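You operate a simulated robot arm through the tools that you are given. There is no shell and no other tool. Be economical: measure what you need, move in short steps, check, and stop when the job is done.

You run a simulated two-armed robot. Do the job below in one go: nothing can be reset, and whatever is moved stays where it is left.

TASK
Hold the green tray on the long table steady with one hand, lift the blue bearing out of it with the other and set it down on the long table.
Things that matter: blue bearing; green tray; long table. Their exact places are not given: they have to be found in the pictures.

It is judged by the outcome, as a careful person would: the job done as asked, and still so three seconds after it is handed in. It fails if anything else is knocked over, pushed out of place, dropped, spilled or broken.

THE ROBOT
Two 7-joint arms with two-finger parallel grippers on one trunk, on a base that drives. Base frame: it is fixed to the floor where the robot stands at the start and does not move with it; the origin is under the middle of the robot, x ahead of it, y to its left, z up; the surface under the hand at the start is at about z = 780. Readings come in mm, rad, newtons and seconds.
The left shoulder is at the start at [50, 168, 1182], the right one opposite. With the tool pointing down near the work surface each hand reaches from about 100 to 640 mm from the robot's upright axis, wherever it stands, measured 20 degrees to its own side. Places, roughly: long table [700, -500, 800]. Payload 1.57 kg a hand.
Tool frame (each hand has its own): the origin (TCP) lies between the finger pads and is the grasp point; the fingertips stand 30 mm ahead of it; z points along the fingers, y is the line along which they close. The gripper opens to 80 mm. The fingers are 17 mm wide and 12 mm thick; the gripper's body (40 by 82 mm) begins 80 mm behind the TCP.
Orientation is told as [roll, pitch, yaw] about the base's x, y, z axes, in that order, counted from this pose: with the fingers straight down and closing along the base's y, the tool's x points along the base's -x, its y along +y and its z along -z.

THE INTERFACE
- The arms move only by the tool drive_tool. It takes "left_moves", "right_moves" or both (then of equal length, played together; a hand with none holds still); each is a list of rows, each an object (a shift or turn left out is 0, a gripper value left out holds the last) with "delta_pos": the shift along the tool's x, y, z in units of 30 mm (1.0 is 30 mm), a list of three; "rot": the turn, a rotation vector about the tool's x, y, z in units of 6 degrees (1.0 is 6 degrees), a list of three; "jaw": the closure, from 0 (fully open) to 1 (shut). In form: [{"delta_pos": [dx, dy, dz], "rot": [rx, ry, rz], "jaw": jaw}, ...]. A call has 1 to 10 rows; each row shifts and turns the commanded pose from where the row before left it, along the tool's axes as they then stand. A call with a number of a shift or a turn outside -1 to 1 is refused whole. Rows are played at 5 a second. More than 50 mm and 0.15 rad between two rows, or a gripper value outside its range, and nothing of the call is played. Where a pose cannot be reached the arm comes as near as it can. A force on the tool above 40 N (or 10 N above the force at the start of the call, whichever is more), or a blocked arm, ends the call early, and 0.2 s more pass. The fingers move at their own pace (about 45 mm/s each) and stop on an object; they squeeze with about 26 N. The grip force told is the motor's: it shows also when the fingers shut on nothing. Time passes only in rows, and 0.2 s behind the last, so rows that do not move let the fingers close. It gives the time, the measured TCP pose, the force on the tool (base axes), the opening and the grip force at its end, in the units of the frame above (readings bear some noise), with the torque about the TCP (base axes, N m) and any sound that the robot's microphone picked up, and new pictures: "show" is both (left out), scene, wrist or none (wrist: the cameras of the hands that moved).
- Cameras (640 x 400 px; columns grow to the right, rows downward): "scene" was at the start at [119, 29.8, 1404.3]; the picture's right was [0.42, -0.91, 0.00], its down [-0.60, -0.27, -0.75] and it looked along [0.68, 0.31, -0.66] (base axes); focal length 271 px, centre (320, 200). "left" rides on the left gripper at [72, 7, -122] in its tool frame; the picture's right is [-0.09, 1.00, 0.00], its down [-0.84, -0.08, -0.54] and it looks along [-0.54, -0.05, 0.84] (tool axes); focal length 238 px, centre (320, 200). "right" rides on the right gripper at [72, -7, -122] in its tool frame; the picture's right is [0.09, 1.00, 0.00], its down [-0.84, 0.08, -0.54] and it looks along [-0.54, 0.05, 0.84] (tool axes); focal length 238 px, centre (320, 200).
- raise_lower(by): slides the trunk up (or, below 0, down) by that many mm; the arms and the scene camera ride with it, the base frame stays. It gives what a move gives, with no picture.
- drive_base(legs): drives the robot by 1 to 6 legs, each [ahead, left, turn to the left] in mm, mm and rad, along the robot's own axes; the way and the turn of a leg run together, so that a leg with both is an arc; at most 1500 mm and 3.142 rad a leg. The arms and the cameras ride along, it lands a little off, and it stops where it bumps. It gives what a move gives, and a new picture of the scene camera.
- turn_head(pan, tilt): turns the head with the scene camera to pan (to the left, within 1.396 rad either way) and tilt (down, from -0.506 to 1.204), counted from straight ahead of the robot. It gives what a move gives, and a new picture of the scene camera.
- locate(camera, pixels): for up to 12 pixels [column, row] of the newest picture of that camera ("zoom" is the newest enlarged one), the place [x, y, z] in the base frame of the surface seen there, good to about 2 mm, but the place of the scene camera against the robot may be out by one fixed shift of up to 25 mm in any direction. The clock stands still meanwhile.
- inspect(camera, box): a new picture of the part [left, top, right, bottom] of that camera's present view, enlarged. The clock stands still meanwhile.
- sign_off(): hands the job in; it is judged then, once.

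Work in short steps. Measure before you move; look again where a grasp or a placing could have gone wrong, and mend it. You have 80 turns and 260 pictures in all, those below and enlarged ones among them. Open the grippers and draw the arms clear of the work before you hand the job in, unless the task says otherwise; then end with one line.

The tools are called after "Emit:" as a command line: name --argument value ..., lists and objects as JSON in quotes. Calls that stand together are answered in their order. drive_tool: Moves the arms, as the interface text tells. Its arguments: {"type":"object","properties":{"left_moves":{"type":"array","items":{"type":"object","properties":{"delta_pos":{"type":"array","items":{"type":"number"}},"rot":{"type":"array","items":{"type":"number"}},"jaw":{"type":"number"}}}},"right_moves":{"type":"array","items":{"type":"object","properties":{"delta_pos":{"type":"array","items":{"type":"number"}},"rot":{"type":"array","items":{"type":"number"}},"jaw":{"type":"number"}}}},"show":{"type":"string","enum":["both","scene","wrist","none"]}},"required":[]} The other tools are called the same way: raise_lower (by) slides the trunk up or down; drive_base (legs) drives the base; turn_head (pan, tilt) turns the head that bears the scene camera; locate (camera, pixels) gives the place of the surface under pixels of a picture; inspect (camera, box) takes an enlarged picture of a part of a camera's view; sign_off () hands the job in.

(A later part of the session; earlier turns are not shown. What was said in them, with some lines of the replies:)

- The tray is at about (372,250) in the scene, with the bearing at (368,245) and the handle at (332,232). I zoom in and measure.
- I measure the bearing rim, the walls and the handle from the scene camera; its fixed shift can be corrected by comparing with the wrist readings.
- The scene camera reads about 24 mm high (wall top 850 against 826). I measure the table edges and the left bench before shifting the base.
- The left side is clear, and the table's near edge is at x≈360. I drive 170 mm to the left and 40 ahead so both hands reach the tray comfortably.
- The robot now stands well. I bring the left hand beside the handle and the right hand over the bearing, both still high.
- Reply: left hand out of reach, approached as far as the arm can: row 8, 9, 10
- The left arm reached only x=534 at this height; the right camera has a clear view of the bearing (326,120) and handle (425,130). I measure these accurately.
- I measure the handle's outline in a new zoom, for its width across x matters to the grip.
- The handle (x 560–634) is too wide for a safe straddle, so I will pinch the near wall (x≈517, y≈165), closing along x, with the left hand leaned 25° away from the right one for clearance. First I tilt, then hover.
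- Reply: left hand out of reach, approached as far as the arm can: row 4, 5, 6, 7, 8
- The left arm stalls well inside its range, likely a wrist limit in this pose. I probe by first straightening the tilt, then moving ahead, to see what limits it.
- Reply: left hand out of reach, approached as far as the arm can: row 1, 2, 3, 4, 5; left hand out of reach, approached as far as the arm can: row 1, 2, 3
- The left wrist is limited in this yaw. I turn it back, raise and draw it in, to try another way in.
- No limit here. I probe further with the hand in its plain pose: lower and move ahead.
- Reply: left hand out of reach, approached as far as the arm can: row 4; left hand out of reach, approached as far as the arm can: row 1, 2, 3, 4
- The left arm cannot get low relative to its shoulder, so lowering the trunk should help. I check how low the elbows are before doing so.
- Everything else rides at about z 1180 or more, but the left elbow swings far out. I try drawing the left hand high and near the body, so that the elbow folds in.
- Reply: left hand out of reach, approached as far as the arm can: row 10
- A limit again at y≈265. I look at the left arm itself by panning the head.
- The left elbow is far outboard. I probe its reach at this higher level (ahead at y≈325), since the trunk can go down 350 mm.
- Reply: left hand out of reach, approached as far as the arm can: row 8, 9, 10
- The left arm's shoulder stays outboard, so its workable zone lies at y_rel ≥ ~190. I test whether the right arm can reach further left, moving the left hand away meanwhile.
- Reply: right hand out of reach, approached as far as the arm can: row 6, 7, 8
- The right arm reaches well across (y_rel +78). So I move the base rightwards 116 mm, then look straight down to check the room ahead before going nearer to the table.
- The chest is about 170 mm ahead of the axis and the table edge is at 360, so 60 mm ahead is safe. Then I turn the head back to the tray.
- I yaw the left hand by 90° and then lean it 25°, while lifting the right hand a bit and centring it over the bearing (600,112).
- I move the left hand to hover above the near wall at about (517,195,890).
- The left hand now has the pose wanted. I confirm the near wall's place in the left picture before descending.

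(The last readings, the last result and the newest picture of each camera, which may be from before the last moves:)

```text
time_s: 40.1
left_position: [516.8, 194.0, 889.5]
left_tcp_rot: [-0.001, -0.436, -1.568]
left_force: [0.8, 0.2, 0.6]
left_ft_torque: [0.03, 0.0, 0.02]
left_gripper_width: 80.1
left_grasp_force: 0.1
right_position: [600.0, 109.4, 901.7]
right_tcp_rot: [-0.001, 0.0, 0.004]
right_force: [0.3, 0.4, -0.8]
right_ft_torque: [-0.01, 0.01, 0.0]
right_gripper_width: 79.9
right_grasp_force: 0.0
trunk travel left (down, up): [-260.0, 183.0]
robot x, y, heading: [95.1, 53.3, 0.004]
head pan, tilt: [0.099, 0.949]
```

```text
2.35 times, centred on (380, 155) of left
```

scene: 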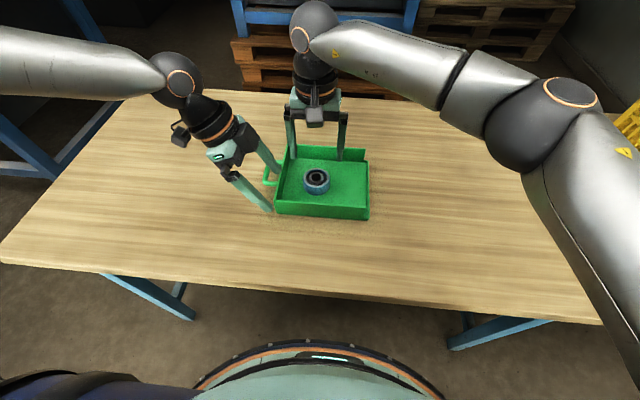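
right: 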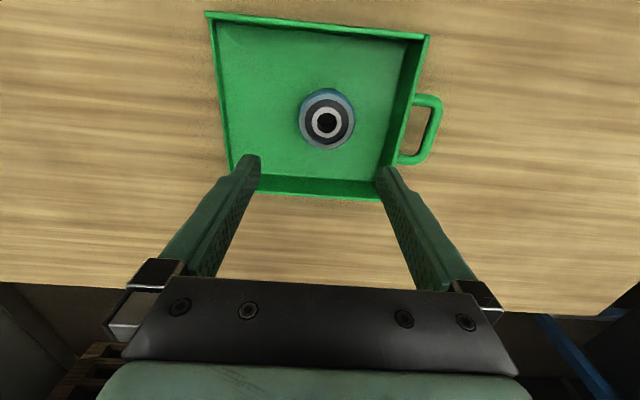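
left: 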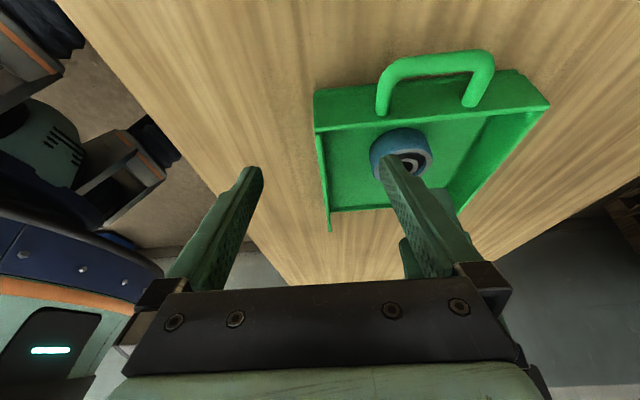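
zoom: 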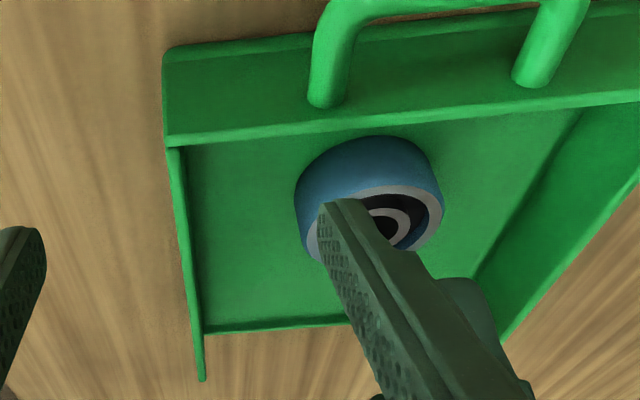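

The near wall is at x≈518.5, with its top at 828. I descend along the tool axis to about (518.5,165,825), leaving the gripper open.

Emit:
drive_tool --left_moves '[{"delta_pos": [0, 0.05, 0.6]}, {"delta_pos": [0, 0, 0.6]}, {"delta_pos": [0, 0, 0.6]}, {"delta_pos": [0, 0, 0.57]}]'

```text
time_s: 41.1
left_position: [519.0, 164.0, 825.9]
left_tcp_rot: [0.001, -0.437, -1.568]
left_force: [-0.2, -0.6, -0.6]
left_ft_torque: [0.03, -0.03, 0.0]
left_gripper_width: 79.9
left_grasp_force: 0.0
right_position: [600.6, 110.5, 902.1]
right_tcp_rot: [0.0, 0.0, 0.004]
right_force: [0.2, 0.6, 0.2]
right_ft_torque: [-0.01, -0.02, -0.02]
right_gripper_width: 80.0
right_grasp_force: 0.0
trunk travel left (down, up): [-260.0, 183.0]
robot x, y, heading: [95.5, 58.3, 0.007]
head pan, tilt: [0.099, 0.949]
```

scene: 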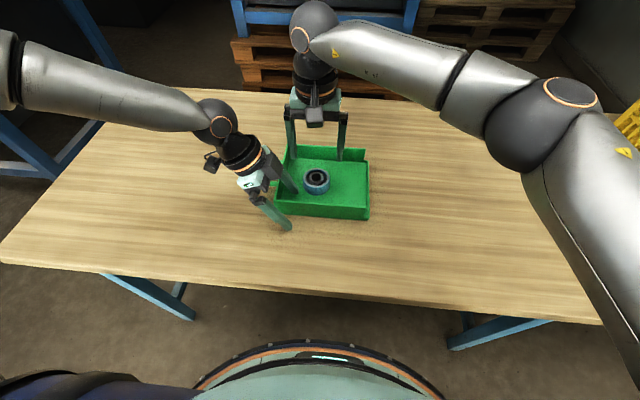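
left: 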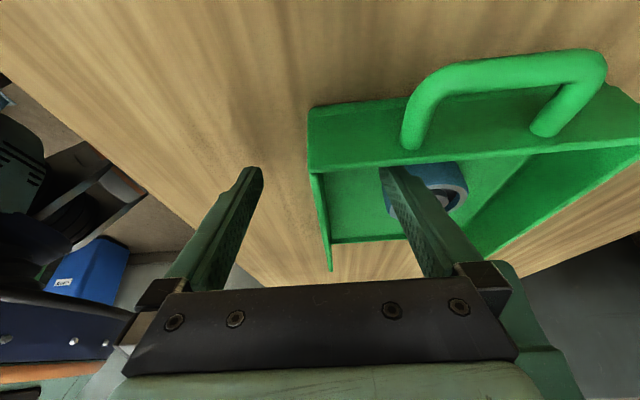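

The fingers straddle the near wall with no contact. I close the left gripper in steps.

Emit:
drive_tool --left_moves '[{"jaw": 0.3}, {"jaw": 0.6}, {"jaw": 0.8}, {"jaw": 0.9}, {"jaw": 1}, {"jaw": 1}, {"jaw": 1}]'

```text
time_s: 42.7
left_position: [518.3, 164.6, 824.7]
left_tcp_rot: [0.0, -0.436, -1.568]
left_force: [-0.9, -0.1, 0.7]
left_ft_torque: [0.08, -0.02, 0.03]
left_gripper_width: 4.9
left_grasp_force: 25.4
right_position: [599.9, 111.3, 900.7]
right_tcp_rot: [0.001, 0.0, 0.003]
right_force: [0.4, -0.6, 0.2]
right_ft_torque: [0.01, -0.02, 0.02]
right_gripper_width: 80.0
right_grasp_force: 0.1
trunk travel left (down, up): [-260.0, 183.0]
robot x, y, heading: [94.2, 55.8, 0.003]
head pan, tilt: [0.099, 0.949]
```

scene: 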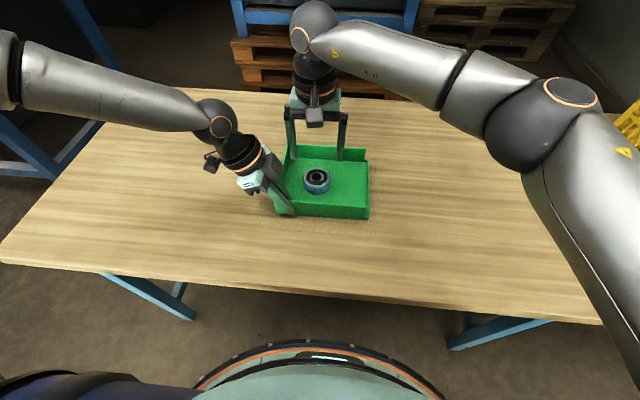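
left: 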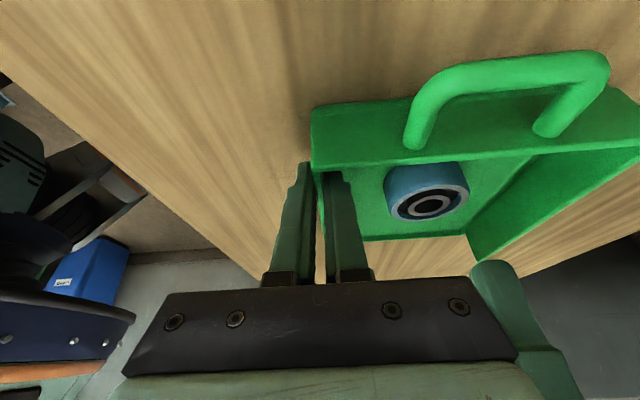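

The wall is pinched (4.9 mm, 25 N) with no visible tray shift. Now I check the bearing from the right camera.

Emit:
inspect --camera "right" --box '[220, 0, 440, 200]'

Emit:
inspect --camera "left" --box '[360, 140, 500, 240]'

Emit:
locate --camera "zoom" --pixels '[[80, 240], [180, 135], [320, 260], [405, 190], [320, 360], [505, 230]]'

```text
2.00 times, centred on (330, 100) of right
```

zoom: 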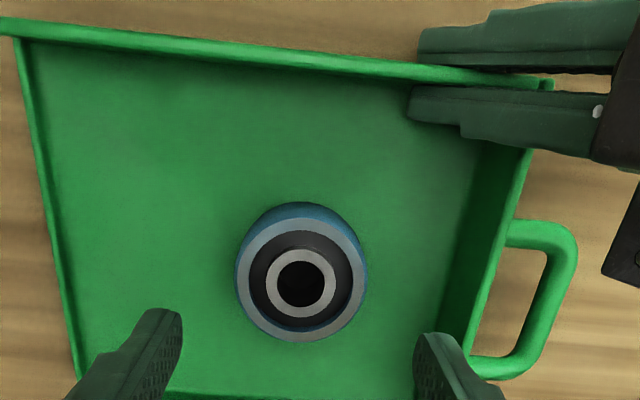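

```text
4.00 times, centred on (430, 190) of left
```

zoom: 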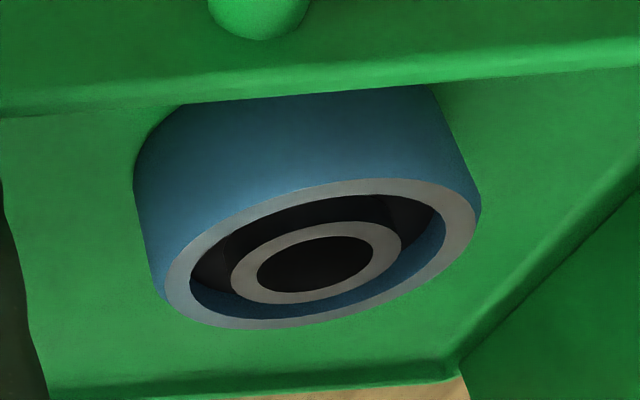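

```text
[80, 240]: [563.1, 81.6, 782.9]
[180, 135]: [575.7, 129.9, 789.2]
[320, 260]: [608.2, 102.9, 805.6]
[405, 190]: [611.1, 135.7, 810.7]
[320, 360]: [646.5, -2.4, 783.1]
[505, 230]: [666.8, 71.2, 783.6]
```

I locate the bearing's rim directly in the right camera.

Emit:
locate --camera "right" --pixels '[[290, 138], [350, 138], [321, 109], [321, 168], [305, 142], [337, 142]]'

```text
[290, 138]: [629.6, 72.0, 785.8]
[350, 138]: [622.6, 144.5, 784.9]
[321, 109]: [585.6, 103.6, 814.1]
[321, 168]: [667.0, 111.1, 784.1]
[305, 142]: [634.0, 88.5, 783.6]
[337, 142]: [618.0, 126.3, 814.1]
```

The last right picture is stale; I take a fresh zoom and locate in that.

Emit:
inspect --camera "right" --box '[220, 0, 440, 200]'

Emit:
locate --camera "zoom" --pixels '[[242, 275], [362, 275], [302, 224], [302, 336], [270, 285], [334, 285], [150, 300], [480, 250]]'

```text
2.00 times, centred on (330, 100) of right
```

zoom: 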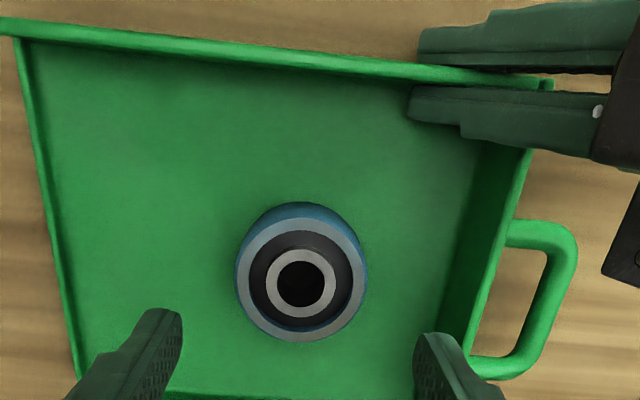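

```text
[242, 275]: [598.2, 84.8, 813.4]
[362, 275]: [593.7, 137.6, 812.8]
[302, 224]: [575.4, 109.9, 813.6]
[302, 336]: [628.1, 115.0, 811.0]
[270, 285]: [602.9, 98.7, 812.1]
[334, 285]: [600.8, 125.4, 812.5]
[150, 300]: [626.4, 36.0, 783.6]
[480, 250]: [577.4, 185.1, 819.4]
```

The bearing's centre is about (601,112), top at 813, diameter about 55. I descend the right hand 82 mm, open, keeping the left gripped.

Emit:
drive_tool --right_moves '[{"delta_pos": [-0.03, 0.02, 0.7]}, {"delta_pos": [0, 0, 0.7]}, {"delta_pos": [0, 0, 0.7]}, {"delta_pos": [0, 0, 0.63]}]'

```text
time_s: 43.7
left_position: [518.5, 164.5, 825.1]
left_tcp_rot: [0.001, -0.435, -1.567]
left_force: [-0.9, -0.2, 0.8]
left_ft_torque: [0.01, 0.01, 0.0]
left_gripper_width: 4.5
left_grasp_force: 24.9
right_position: [601.0, 111.1, 818.1]
right_tcp_rot: [0.001, -0.001, 0.004]
right_force: [-0.4, -0.3, -0.6]
right_ft_torque: [0.01, -0.01, 0.02]
right_gripper_width: 80.0
right_grasp_force: 0.0
trunk travel left (down, up): [-260.0, 183.0]
robot x, y, heading: [97.3, 56.2, 0.004]
head pan, tilt: [0.099, 0.949]
```

scene: 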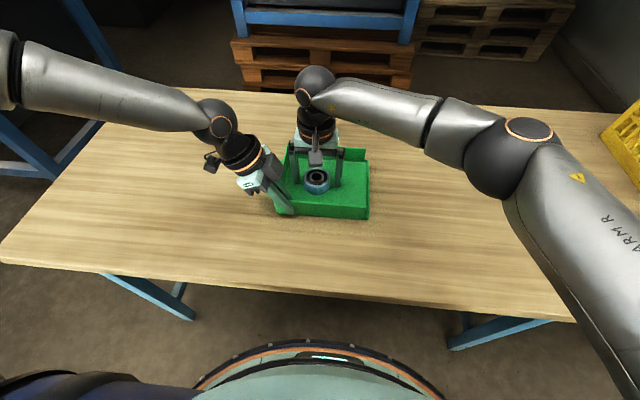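
right: 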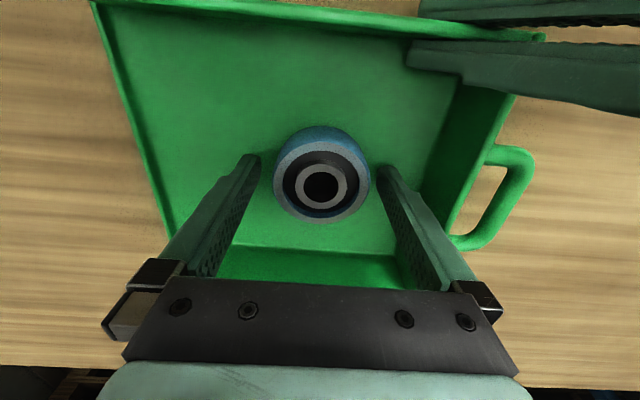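

The bearing sits between the fingers. I close the right gripper.

Emit:
drive_tool --right_moves '[{"jaw": 0.2}, {"jaw": 0.35}, {"jaw": 0.6}, {"jaw": 1}, {"jaw": 1}, {"jaw": 1}]'

```text
time_s: 45.1
left_position: [518.8, 164.9, 826.6]
left_tcp_rot: [0.0, -0.435, -1.568]
left_force: [-0.3, 0.1, 1.1]
left_ft_torque: [0.14, 0.01, 0.02]
left_gripper_width: 4.8
left_grasp_force: 26.0
right_position: [600.1, 110.9, 817.7]
right_tcp_rot: [0.001, -0.003, 0.006]
right_force: [0.0, 0.5, -0.2]
right_ft_torque: [0.0, -0.01, -0.01]
right_gripper_width: 61.1
right_grasp_force: 26.4
trunk travel left (down, up): [-260.0, 183.0]
robot x, y, heading: [97.3, 58.4, 0.003]
head pan, tilt: [0.099, 0.949]
```

scene: 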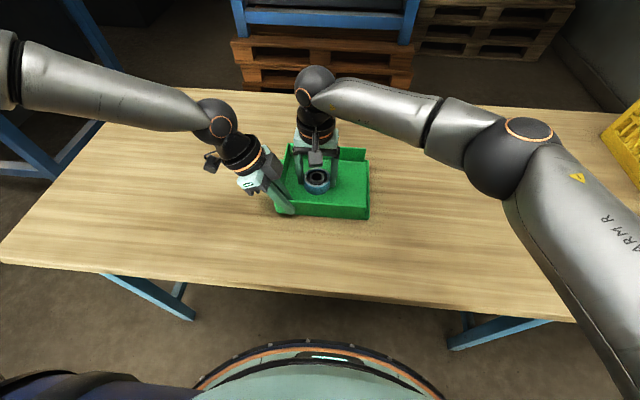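
right: 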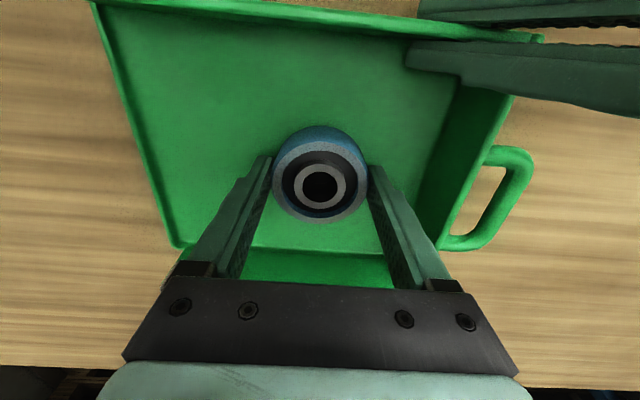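

Gripped at 61 mm with 26 N. I lift straight up 90 mm while the left holds the tray.

Emit:
drive_tool --right_moves '[{"delta_pos": [0, 0, -0.3]}, {"delta_pos": [0, 0, -0.4]}, {"delta_pos": [0, 0, -0.5]}, {"delta_pos": [0, 0, -0.6]}, {"delta_pos": [0, 0, -0.6]}, {"delta_pos": [0, 0, -0.6]}]'

```text
time_s: 46.5
left_position: [518.8, 164.9, 826.0]
left_tcp_rot: [0.001, -0.436, -1.568]
left_force: [0.4, 0.5, 1.5]
left_ft_torque: [-0.07, -0.04, 0.01]
left_gripper_width: 4.4
left_grasp_force: 25.3
right_position: [602.9, 112.4, 909.9]
right_tcp_rot: [-0.001, 0.0, 0.005]
right_force: [0.2, -0.1, -3.5]
right_ft_torque: [0.01, -0.03, -0.03]
right_gripper_width: 61.0
right_grasp_force: 26.1
trunk travel left (down, up): [-260.0, 183.0]
robot x, y, heading: [100.9, 60.5, 0.002]
head pan, tilt: [0.099, 0.949]
```

scene: 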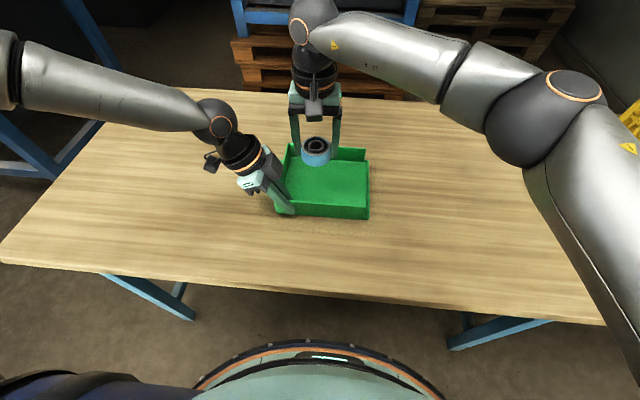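
right: 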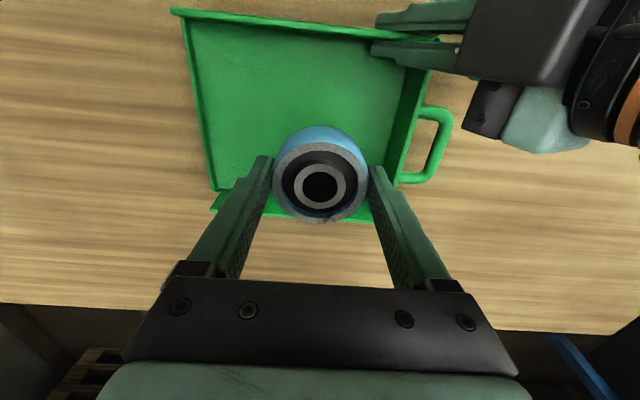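

Bearing is up and the tray still. I carry it rightwards to about (570,-120), clear table beyond the tray's open end (y≈0).

Emit:
drive_tool --right_moves '[{"delta_pos": [0.05, -0.5, 0]}, {"delta_pos": [0.15, -0.9, 0]}, {"delta_pos": [0.15, -0.9, 0]}, {"delta_pos": [0.15, -0.9, 0]}, {"delta_pos": [0.15, -0.9, 0]}, {"delta_pos": [0.15, -0.9, 0]}, {"delta_pos": [0.15, -0.9, 0]}, {"delta_pos": [0.1, -0.9, 0]}, {"delta_pos": [0.05, -0.9, 0]}, {}]'

```text
time_s: 48.7
left_position: [519.3, 164.8, 825.3]
left_tcp_rot: [-0.001, -0.436, -1.567]
left_force: [0.2, 0.4, 1.9]
left_ft_torque: [-0.17, 0.02, 0.02]
left_gripper_width: 4.6
left_grasp_force: 25.2
right_position: [569.7, -118.9, 908.2]
right_tcp_rot: [0.0, 0.001, 0.002]
right_force: [-0.6, -0.8, -2.2]
right_ft_torque: [-0.01, 0.01, 0.0]
right_gripper_width: 61.4
right_grasp_force: 26.7
trunk travel left (down, up): [-260.0, 183.0]
robot x, y, heading: [96.7, 55.1, 0.006]
head pan, tilt: [0.099, 0.949]
```

scene: 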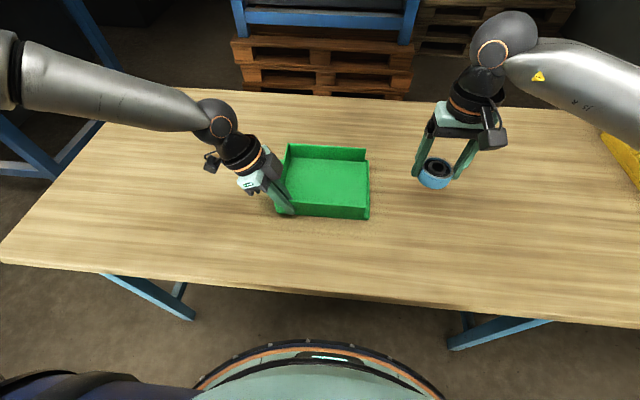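
right: 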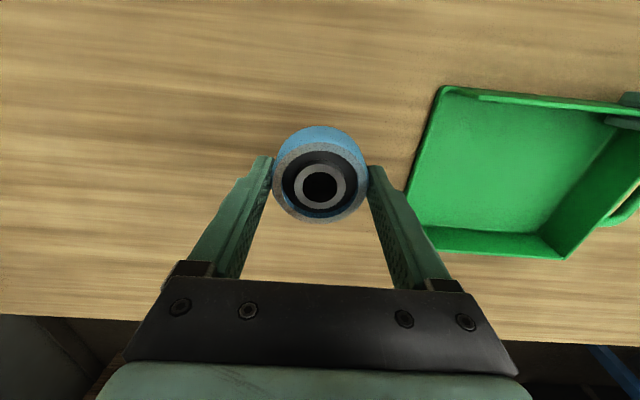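

The spot is clear. With the bearing's bottom 34 mm below the TCP and the table at 780, contact comes at TCP≈814; I descend to about 817 first.

Emit:
drive_tool --right_moves '[{"delta_pos": [0, 0, 0.6]}, {"delta_pos": [0, 0, 0.7]}, {"delta_pos": [0, 0, 0.7]}, {"delta_pos": [0, 0, 0.6]}, {"delta_pos": [0, 0, 0.43]}, {}]' --show "none"

Emit:
drive_tool --right_moves '[{"delta_pos": [0, 0, 0.04]}, {"delta_pos": [0, 0, 0.04]}, {}]' --show "scene"

```text
time_s: 50.1
left_position: [517.9, 164.2, 825.2]
left_tcp_rot: [-0.001, -0.436, -1.568]
left_force: [-2.0, -0.8, 2.3]
left_ft_torque: [0.01, 0.02, 0.0]
left_gripper_width: 4.7
left_grasp_force: 24.2
right_position: [568.7, -120.5, 817.8]
right_tcp_rot: [0.0, -0.002, 0.004]
right_force: [-0.3, 0.9, -3.6]
right_ft_torque: [0.01, -0.03, -0.02]
right_gripper_width: 61.3
right_grasp_force: 25.6
trunk travel left (down, up): [-260.0, 183.0]
robot x, y, heading: [93.6, 56.5, 0.002]
head pan, tilt: [0.099, 0.949]
```

```text
time_s: 50.9
left_position: [519.3, 165.6, 825.4]
left_tcp_rot: [-0.001, -0.436, -1.569]
left_force: [-0.6, 0.3, 2.2]
left_ft_torque: [0.01, 0.09, 0.01]
left_gripper_width: 4.6
left_grasp_force: 24.9
right_position: [569.4, -120.5, 815.6]
right_tcp_rot: [0.0, 0.002, 0.002]
right_force: [0.0, 0.2, -4.1]
right_ft_torque: [0.01, 0.01, -0.01]
right_gripper_width: 61.0
right_grasp_force: 26.0
trunk travel left (down, up): [-260.0, 183.0]
robot x, y, heading: [93.0, 55.4, -0.002]
head pan, tilt: [0.099, 0.949]
```

scene: 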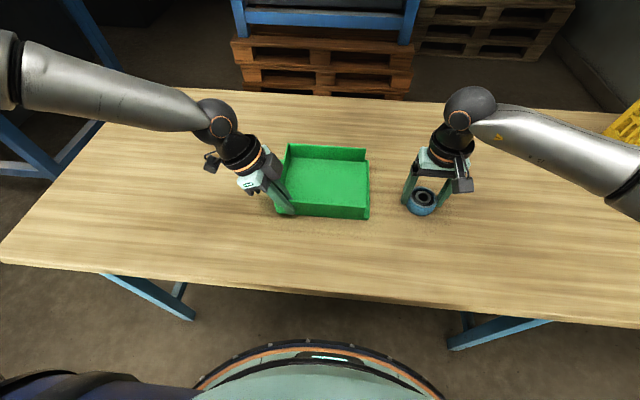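

The weight is still carried (−4 N). I creep down 1 mm at a time until it lifts off the reading.

Emit:
drive_tool --right_moves '[{"delta_pos": [0, 0, 0.035]}, {}]' --show "none"

Emit:
drive_tool --right_moves '[{"delta_pos": [0, 0, 0.035]}, {}]' --show "wrist"

```text
time_s: 51.5
left_position: [518.3, 163.4, 826.0]
left_tcp_rot: [0.001, -0.436, -1.569]
left_force: [-1.6, -0.3, 1.4]
left_ft_torque: [0.05, 0.04, -0.03]
left_gripper_width: 4.5
left_grasp_force: 25.5
right_position: [569.0, -119.5, 815.3]
right_tcp_rot: [0.001, 0.001, 0.004]
right_force: [0.1, -0.2, -2.5]
right_ft_torque: [0.0, 0.01, 0.02]
right_gripper_width: 61.0
right_grasp_force: 26.4
trunk travel left (down, up): [-260.0, 183.0]
robot x, y, heading: [98.8, 49.6, 0.003]
head pan, tilt: [0.099, 0.949]
```

```text
time_s: 52.1
left_position: [518.6, 164.8, 826.0]
left_tcp_rot: [0.001, -0.438, -1.568]
left_force: [-0.5, -0.9, 1.9]
left_ft_torque: [0.01, 0.04, -0.01]
left_gripper_width: 4.8
left_grasp_force: 25.2
right_position: [569.5, -119.3, 814.1]
right_tcp_rot: [-0.002, -0.001, 0.004]
right_force: [0.0, -0.6, -3.4]
right_ft_torque: [0.04, 0.0, -0.01]
right_gripper_width: 60.9
right_grasp_force: 25.8
trunk travel left (down, up): [-260.0, 183.0]
robot x, y, heading: [95.1, 54.8, 0.007]
head pan, tilt: [0.099, 0.949]
```

right: 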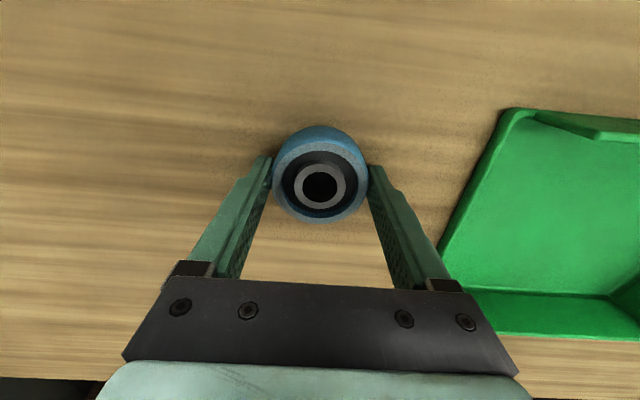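

Not yet touching; I continue in 1 mm steps.

Emit:
drive_tool --right_moves '[{"delta_pos": [0, 0, 0.035]}, {}]' --show "none"

Emit:
drive_tool --right_moves '[{"delta_pos": [0, 0, 0.035]}, {}]' --show "none"

```text
time_s: 52.7
left_position: [519.4, 164.3, 825.9]
left_tcp_rot: [0.0, -0.436, -1.567]
left_force: [0.4, -0.9, -0.1]
left_ft_torque: [-0.01, 0.04, -0.03]
left_gripper_width: 4.2
left_grasp_force: 25.1
right_position: [568.7, -119.0, 813.1]
right_tcp_rot: [0.001, 0.0, 0.004]
right_force: [0.1, -0.4, 2.3]
right_ft_torque: [-0.1, 0.1, 0.0]
right_gripper_width: 61.1
right_grasp_force: 25.9
trunk travel left (down, up): [-260.0, 183.0]
robot x, y, heading: [97.0, 55.6, 0.003]
head pan, tilt: [0.099, 0.949]
```

```text
time_s: 53.3
left_position: [517.7, 163.7, 826.5]
left_tcp_rot: [-0.001, -0.436, -1.568]
left_force: [-0.3, -0.6, -0.2]
left_ft_torque: [0.06, 0.12, -0.01]
left_gripper_width: 4.4
left_grasp_force: 25.0
right_position: [568.4, -121.1, 814.5]
right_tcp_rot: [0.0, -0.003, 0.0]
right_force: [-0.3, -5.1, 14.3]
right_ft_torque: [-0.12, 0.43, 0.13]
right_gripper_width: 61.0
right_grasp_force: 26.0
trunk travel left (down, up): [-260.0, 183.0]
robot x, y, heading: [99.5, 55.5, 0.007]
head pan, tilt: [0.099, 0.949]
```

The bearing is on the table (+14 N). I ease up 1 mm and open the right gripper gently, then rise.

Emit:
drive_tool --right_moves '[{"delta_pos": [0, 0, -0.03]}, {"jaw": 0.2}, {"jaw": 0.1}, {"jaw": 0}, {"jaw": 0}]' --show "wrist"

Emit:
drive_tool --right_moves '[{"delta_pos": [0, 0, -0.5]}, {"delta_pos": [0, 0, -0.8]}, {"delta_pos": [0, 0, -0.9]}, {"delta_pos": [0, 0, -0.9]}, {"delta_pos": [0, 0, -0.9]}]'

```text
time_s: 54.5
left_position: [519.8, 164.4, 826.5]
left_tcp_rot: [-0.001, -0.436, -1.567]
left_force: [-0.8, 0.8, -0.4]
left_ft_torque: [0.03, 0.01, 0.05]
left_gripper_width: 4.6
left_grasp_force: 25.4
right_position: [568.6, -119.7, 812.0]
right_tcp_rot: [-0.001, -0.002, 0.005]
right_force: [-0.8, 0.1, 0.8]
right_ft_torque: [0.0, -0.02, 0.0]
right_gripper_width: 80.0
right_grasp_force: 0.0
trunk travel left (down, up): [-260.0, 183.0]
robot x, y, heading: [93.4, 54.9, 0.006]
head pan, tilt: [0.099, 0.949]
```

right: 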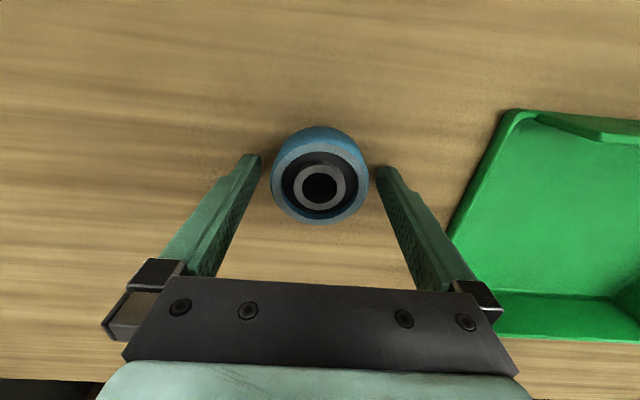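

```text
time_s: 55.7
left_position: [518.1, 165.4, 826.1]
left_tcp_rot: [0.002, -0.435, -1.568]
left_force: [-1.1, 0.9, 0.9]
left_ft_torque: [-0.14, 0.0, 0.01]
left_gripper_width: 4.5
left_grasp_force: 25.0
right_position: [567.5, -120.5, 932.6]
right_tcp_rot: [0.001, 0.0, 0.003]
right_force: [-0.3, -0.9, 0.0]
right_ft_torque: [0.03, 0.02, 0.0]
right_gripper_width: 79.7
right_grasp_force: 0.2
trunk travel left (down, up): [-260.0, 183.0]
robot x, y, heading: [96.1, 56.4, 0.003]
head pan, tilt: [0.099, 0.949]
```

scene: 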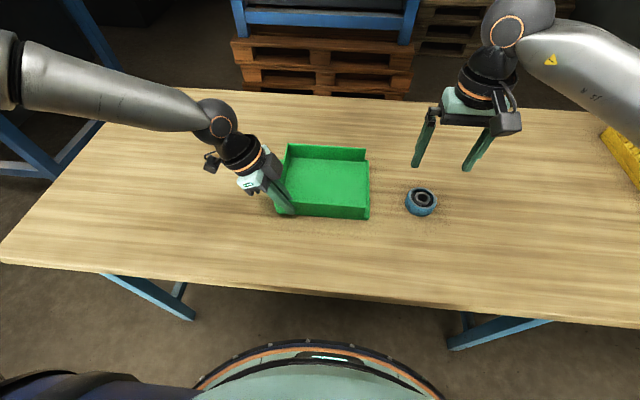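
right: 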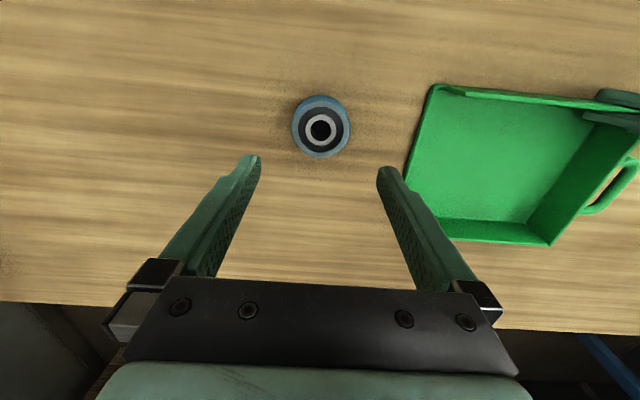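

The bearing stands flat on the table. Now I open the left gripper and withdraw it back along its own axis.

Emit:
drive_tool --left_moves '[{"jaw": 0.8}, {"jaw": 0.5}, {"jaw": 0}, {"jaw": 0}, {"jaw": 0}]' --show "none"

Emit:
drive_tool --left_moves '[{"delta_pos": [0, 0, -0.5]}, {"delta_pos": [0, 0, -0.7]}, {"delta_pos": [0, 0, -0.9]}, {"delta_pos": [0, 0, -0.9]}, {"delta_pos": [0, 0, -0.9]}, {"delta_pos": [0, 0, -0.9]}, {"delta_pos": [0, 0, -0.9]}]' --right_moves '[{"delta_pos": [0, 0, -0.5]}, {"delta_pos": [0, -0.5, -0.5]}, {"delta_pos": [0, -0.5, 0]}, {"delta_pos": [0, -0.5, 0]}, {"delta_pos": [0, -0.5, 0]}, {}, {}]'

```text
time_s: 56.9
left_position: [518.8, 164.9, 826.2]
left_tcp_rot: [0.0, -0.436, -1.567]
left_force: [0.3, 0.2, -0.2]
left_ft_torque: [0.0, -0.01, -0.02]
left_gripper_width: 80.0
left_grasp_force: 0.2
right_position: [568.1, -120.9, 933.0]
right_tcp_rot: [0.0, 0.0, 0.004]
right_force: [0.6, -0.8, 0.6]
right_ft_torque: [0.0, -0.02, -0.03]
right_gripper_width: 80.3
right_grasp_force: 0.0
trunk travel left (down, up): [-260.0, 183.0]
robot x, y, heading: [99.5, 56.1, 0.007]
head pan, tilt: [0.099, 0.949]
```

```text
time_s: 58.5
left_position: [517.2, 236.5, 980.6]
left_tcp_rot: [0.0, -0.438, -1.568]
left_force: [-1.3, -0.1, 0.1]
left_ft_torque: [-0.01, 0.0, 0.03]
left_gripper_width: 80.1
left_grasp_force: 0.1
right_position: [569.4, -181.1, 963.0]
right_tcp_rot: [0.0, 0.001, 0.003]
right_force: [0.0, 0.1, -0.1]
right_ft_torque: [-0.02, 0.0, -0.01]
right_gripper_width: 79.9
right_grasp_force: 0.1
trunk travel left (down, up): [-260.0, 183.0]
robot x, y, heading: [98.2, 52.1, 0.001]
head pan, tilt: [0.099, 0.949]
```

scene: 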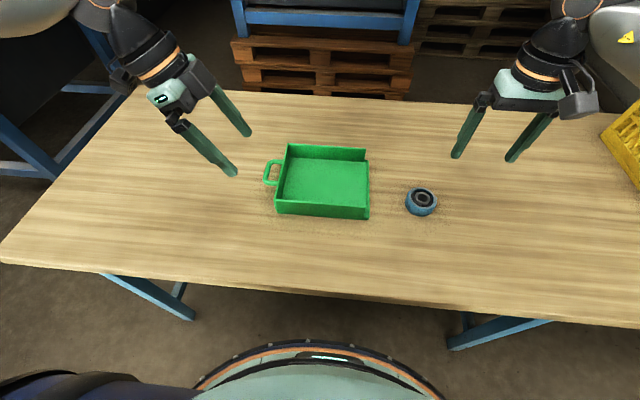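
right: 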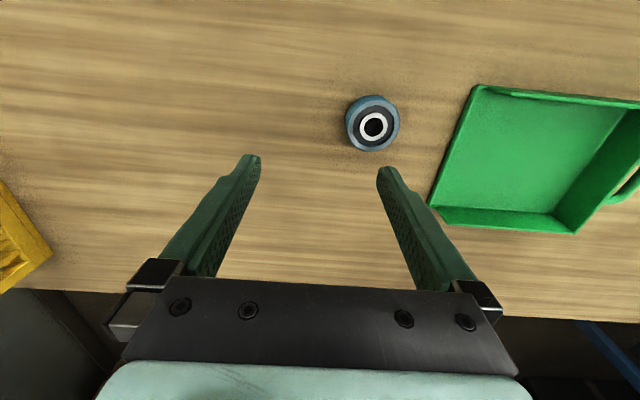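
left: 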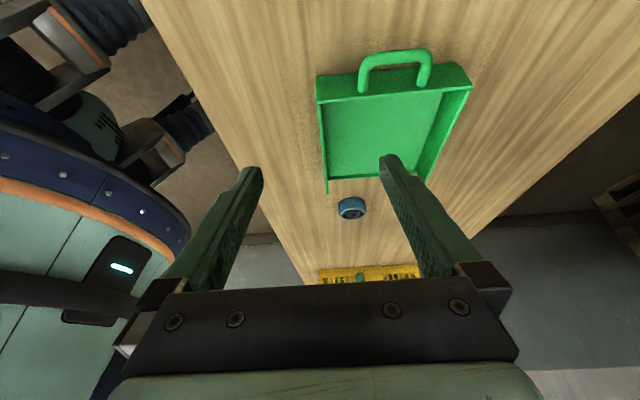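

The bearing rests on the table at (420,201), the tray is where it was, and both hands are open and clear. I hand in.

Emit:
sign_off

```text
The job is handed in.
```

I held the tray steady with the left hand, lifted the blue bearing out with the right, and set it flat on the long table beside the tray; the job is handed in.
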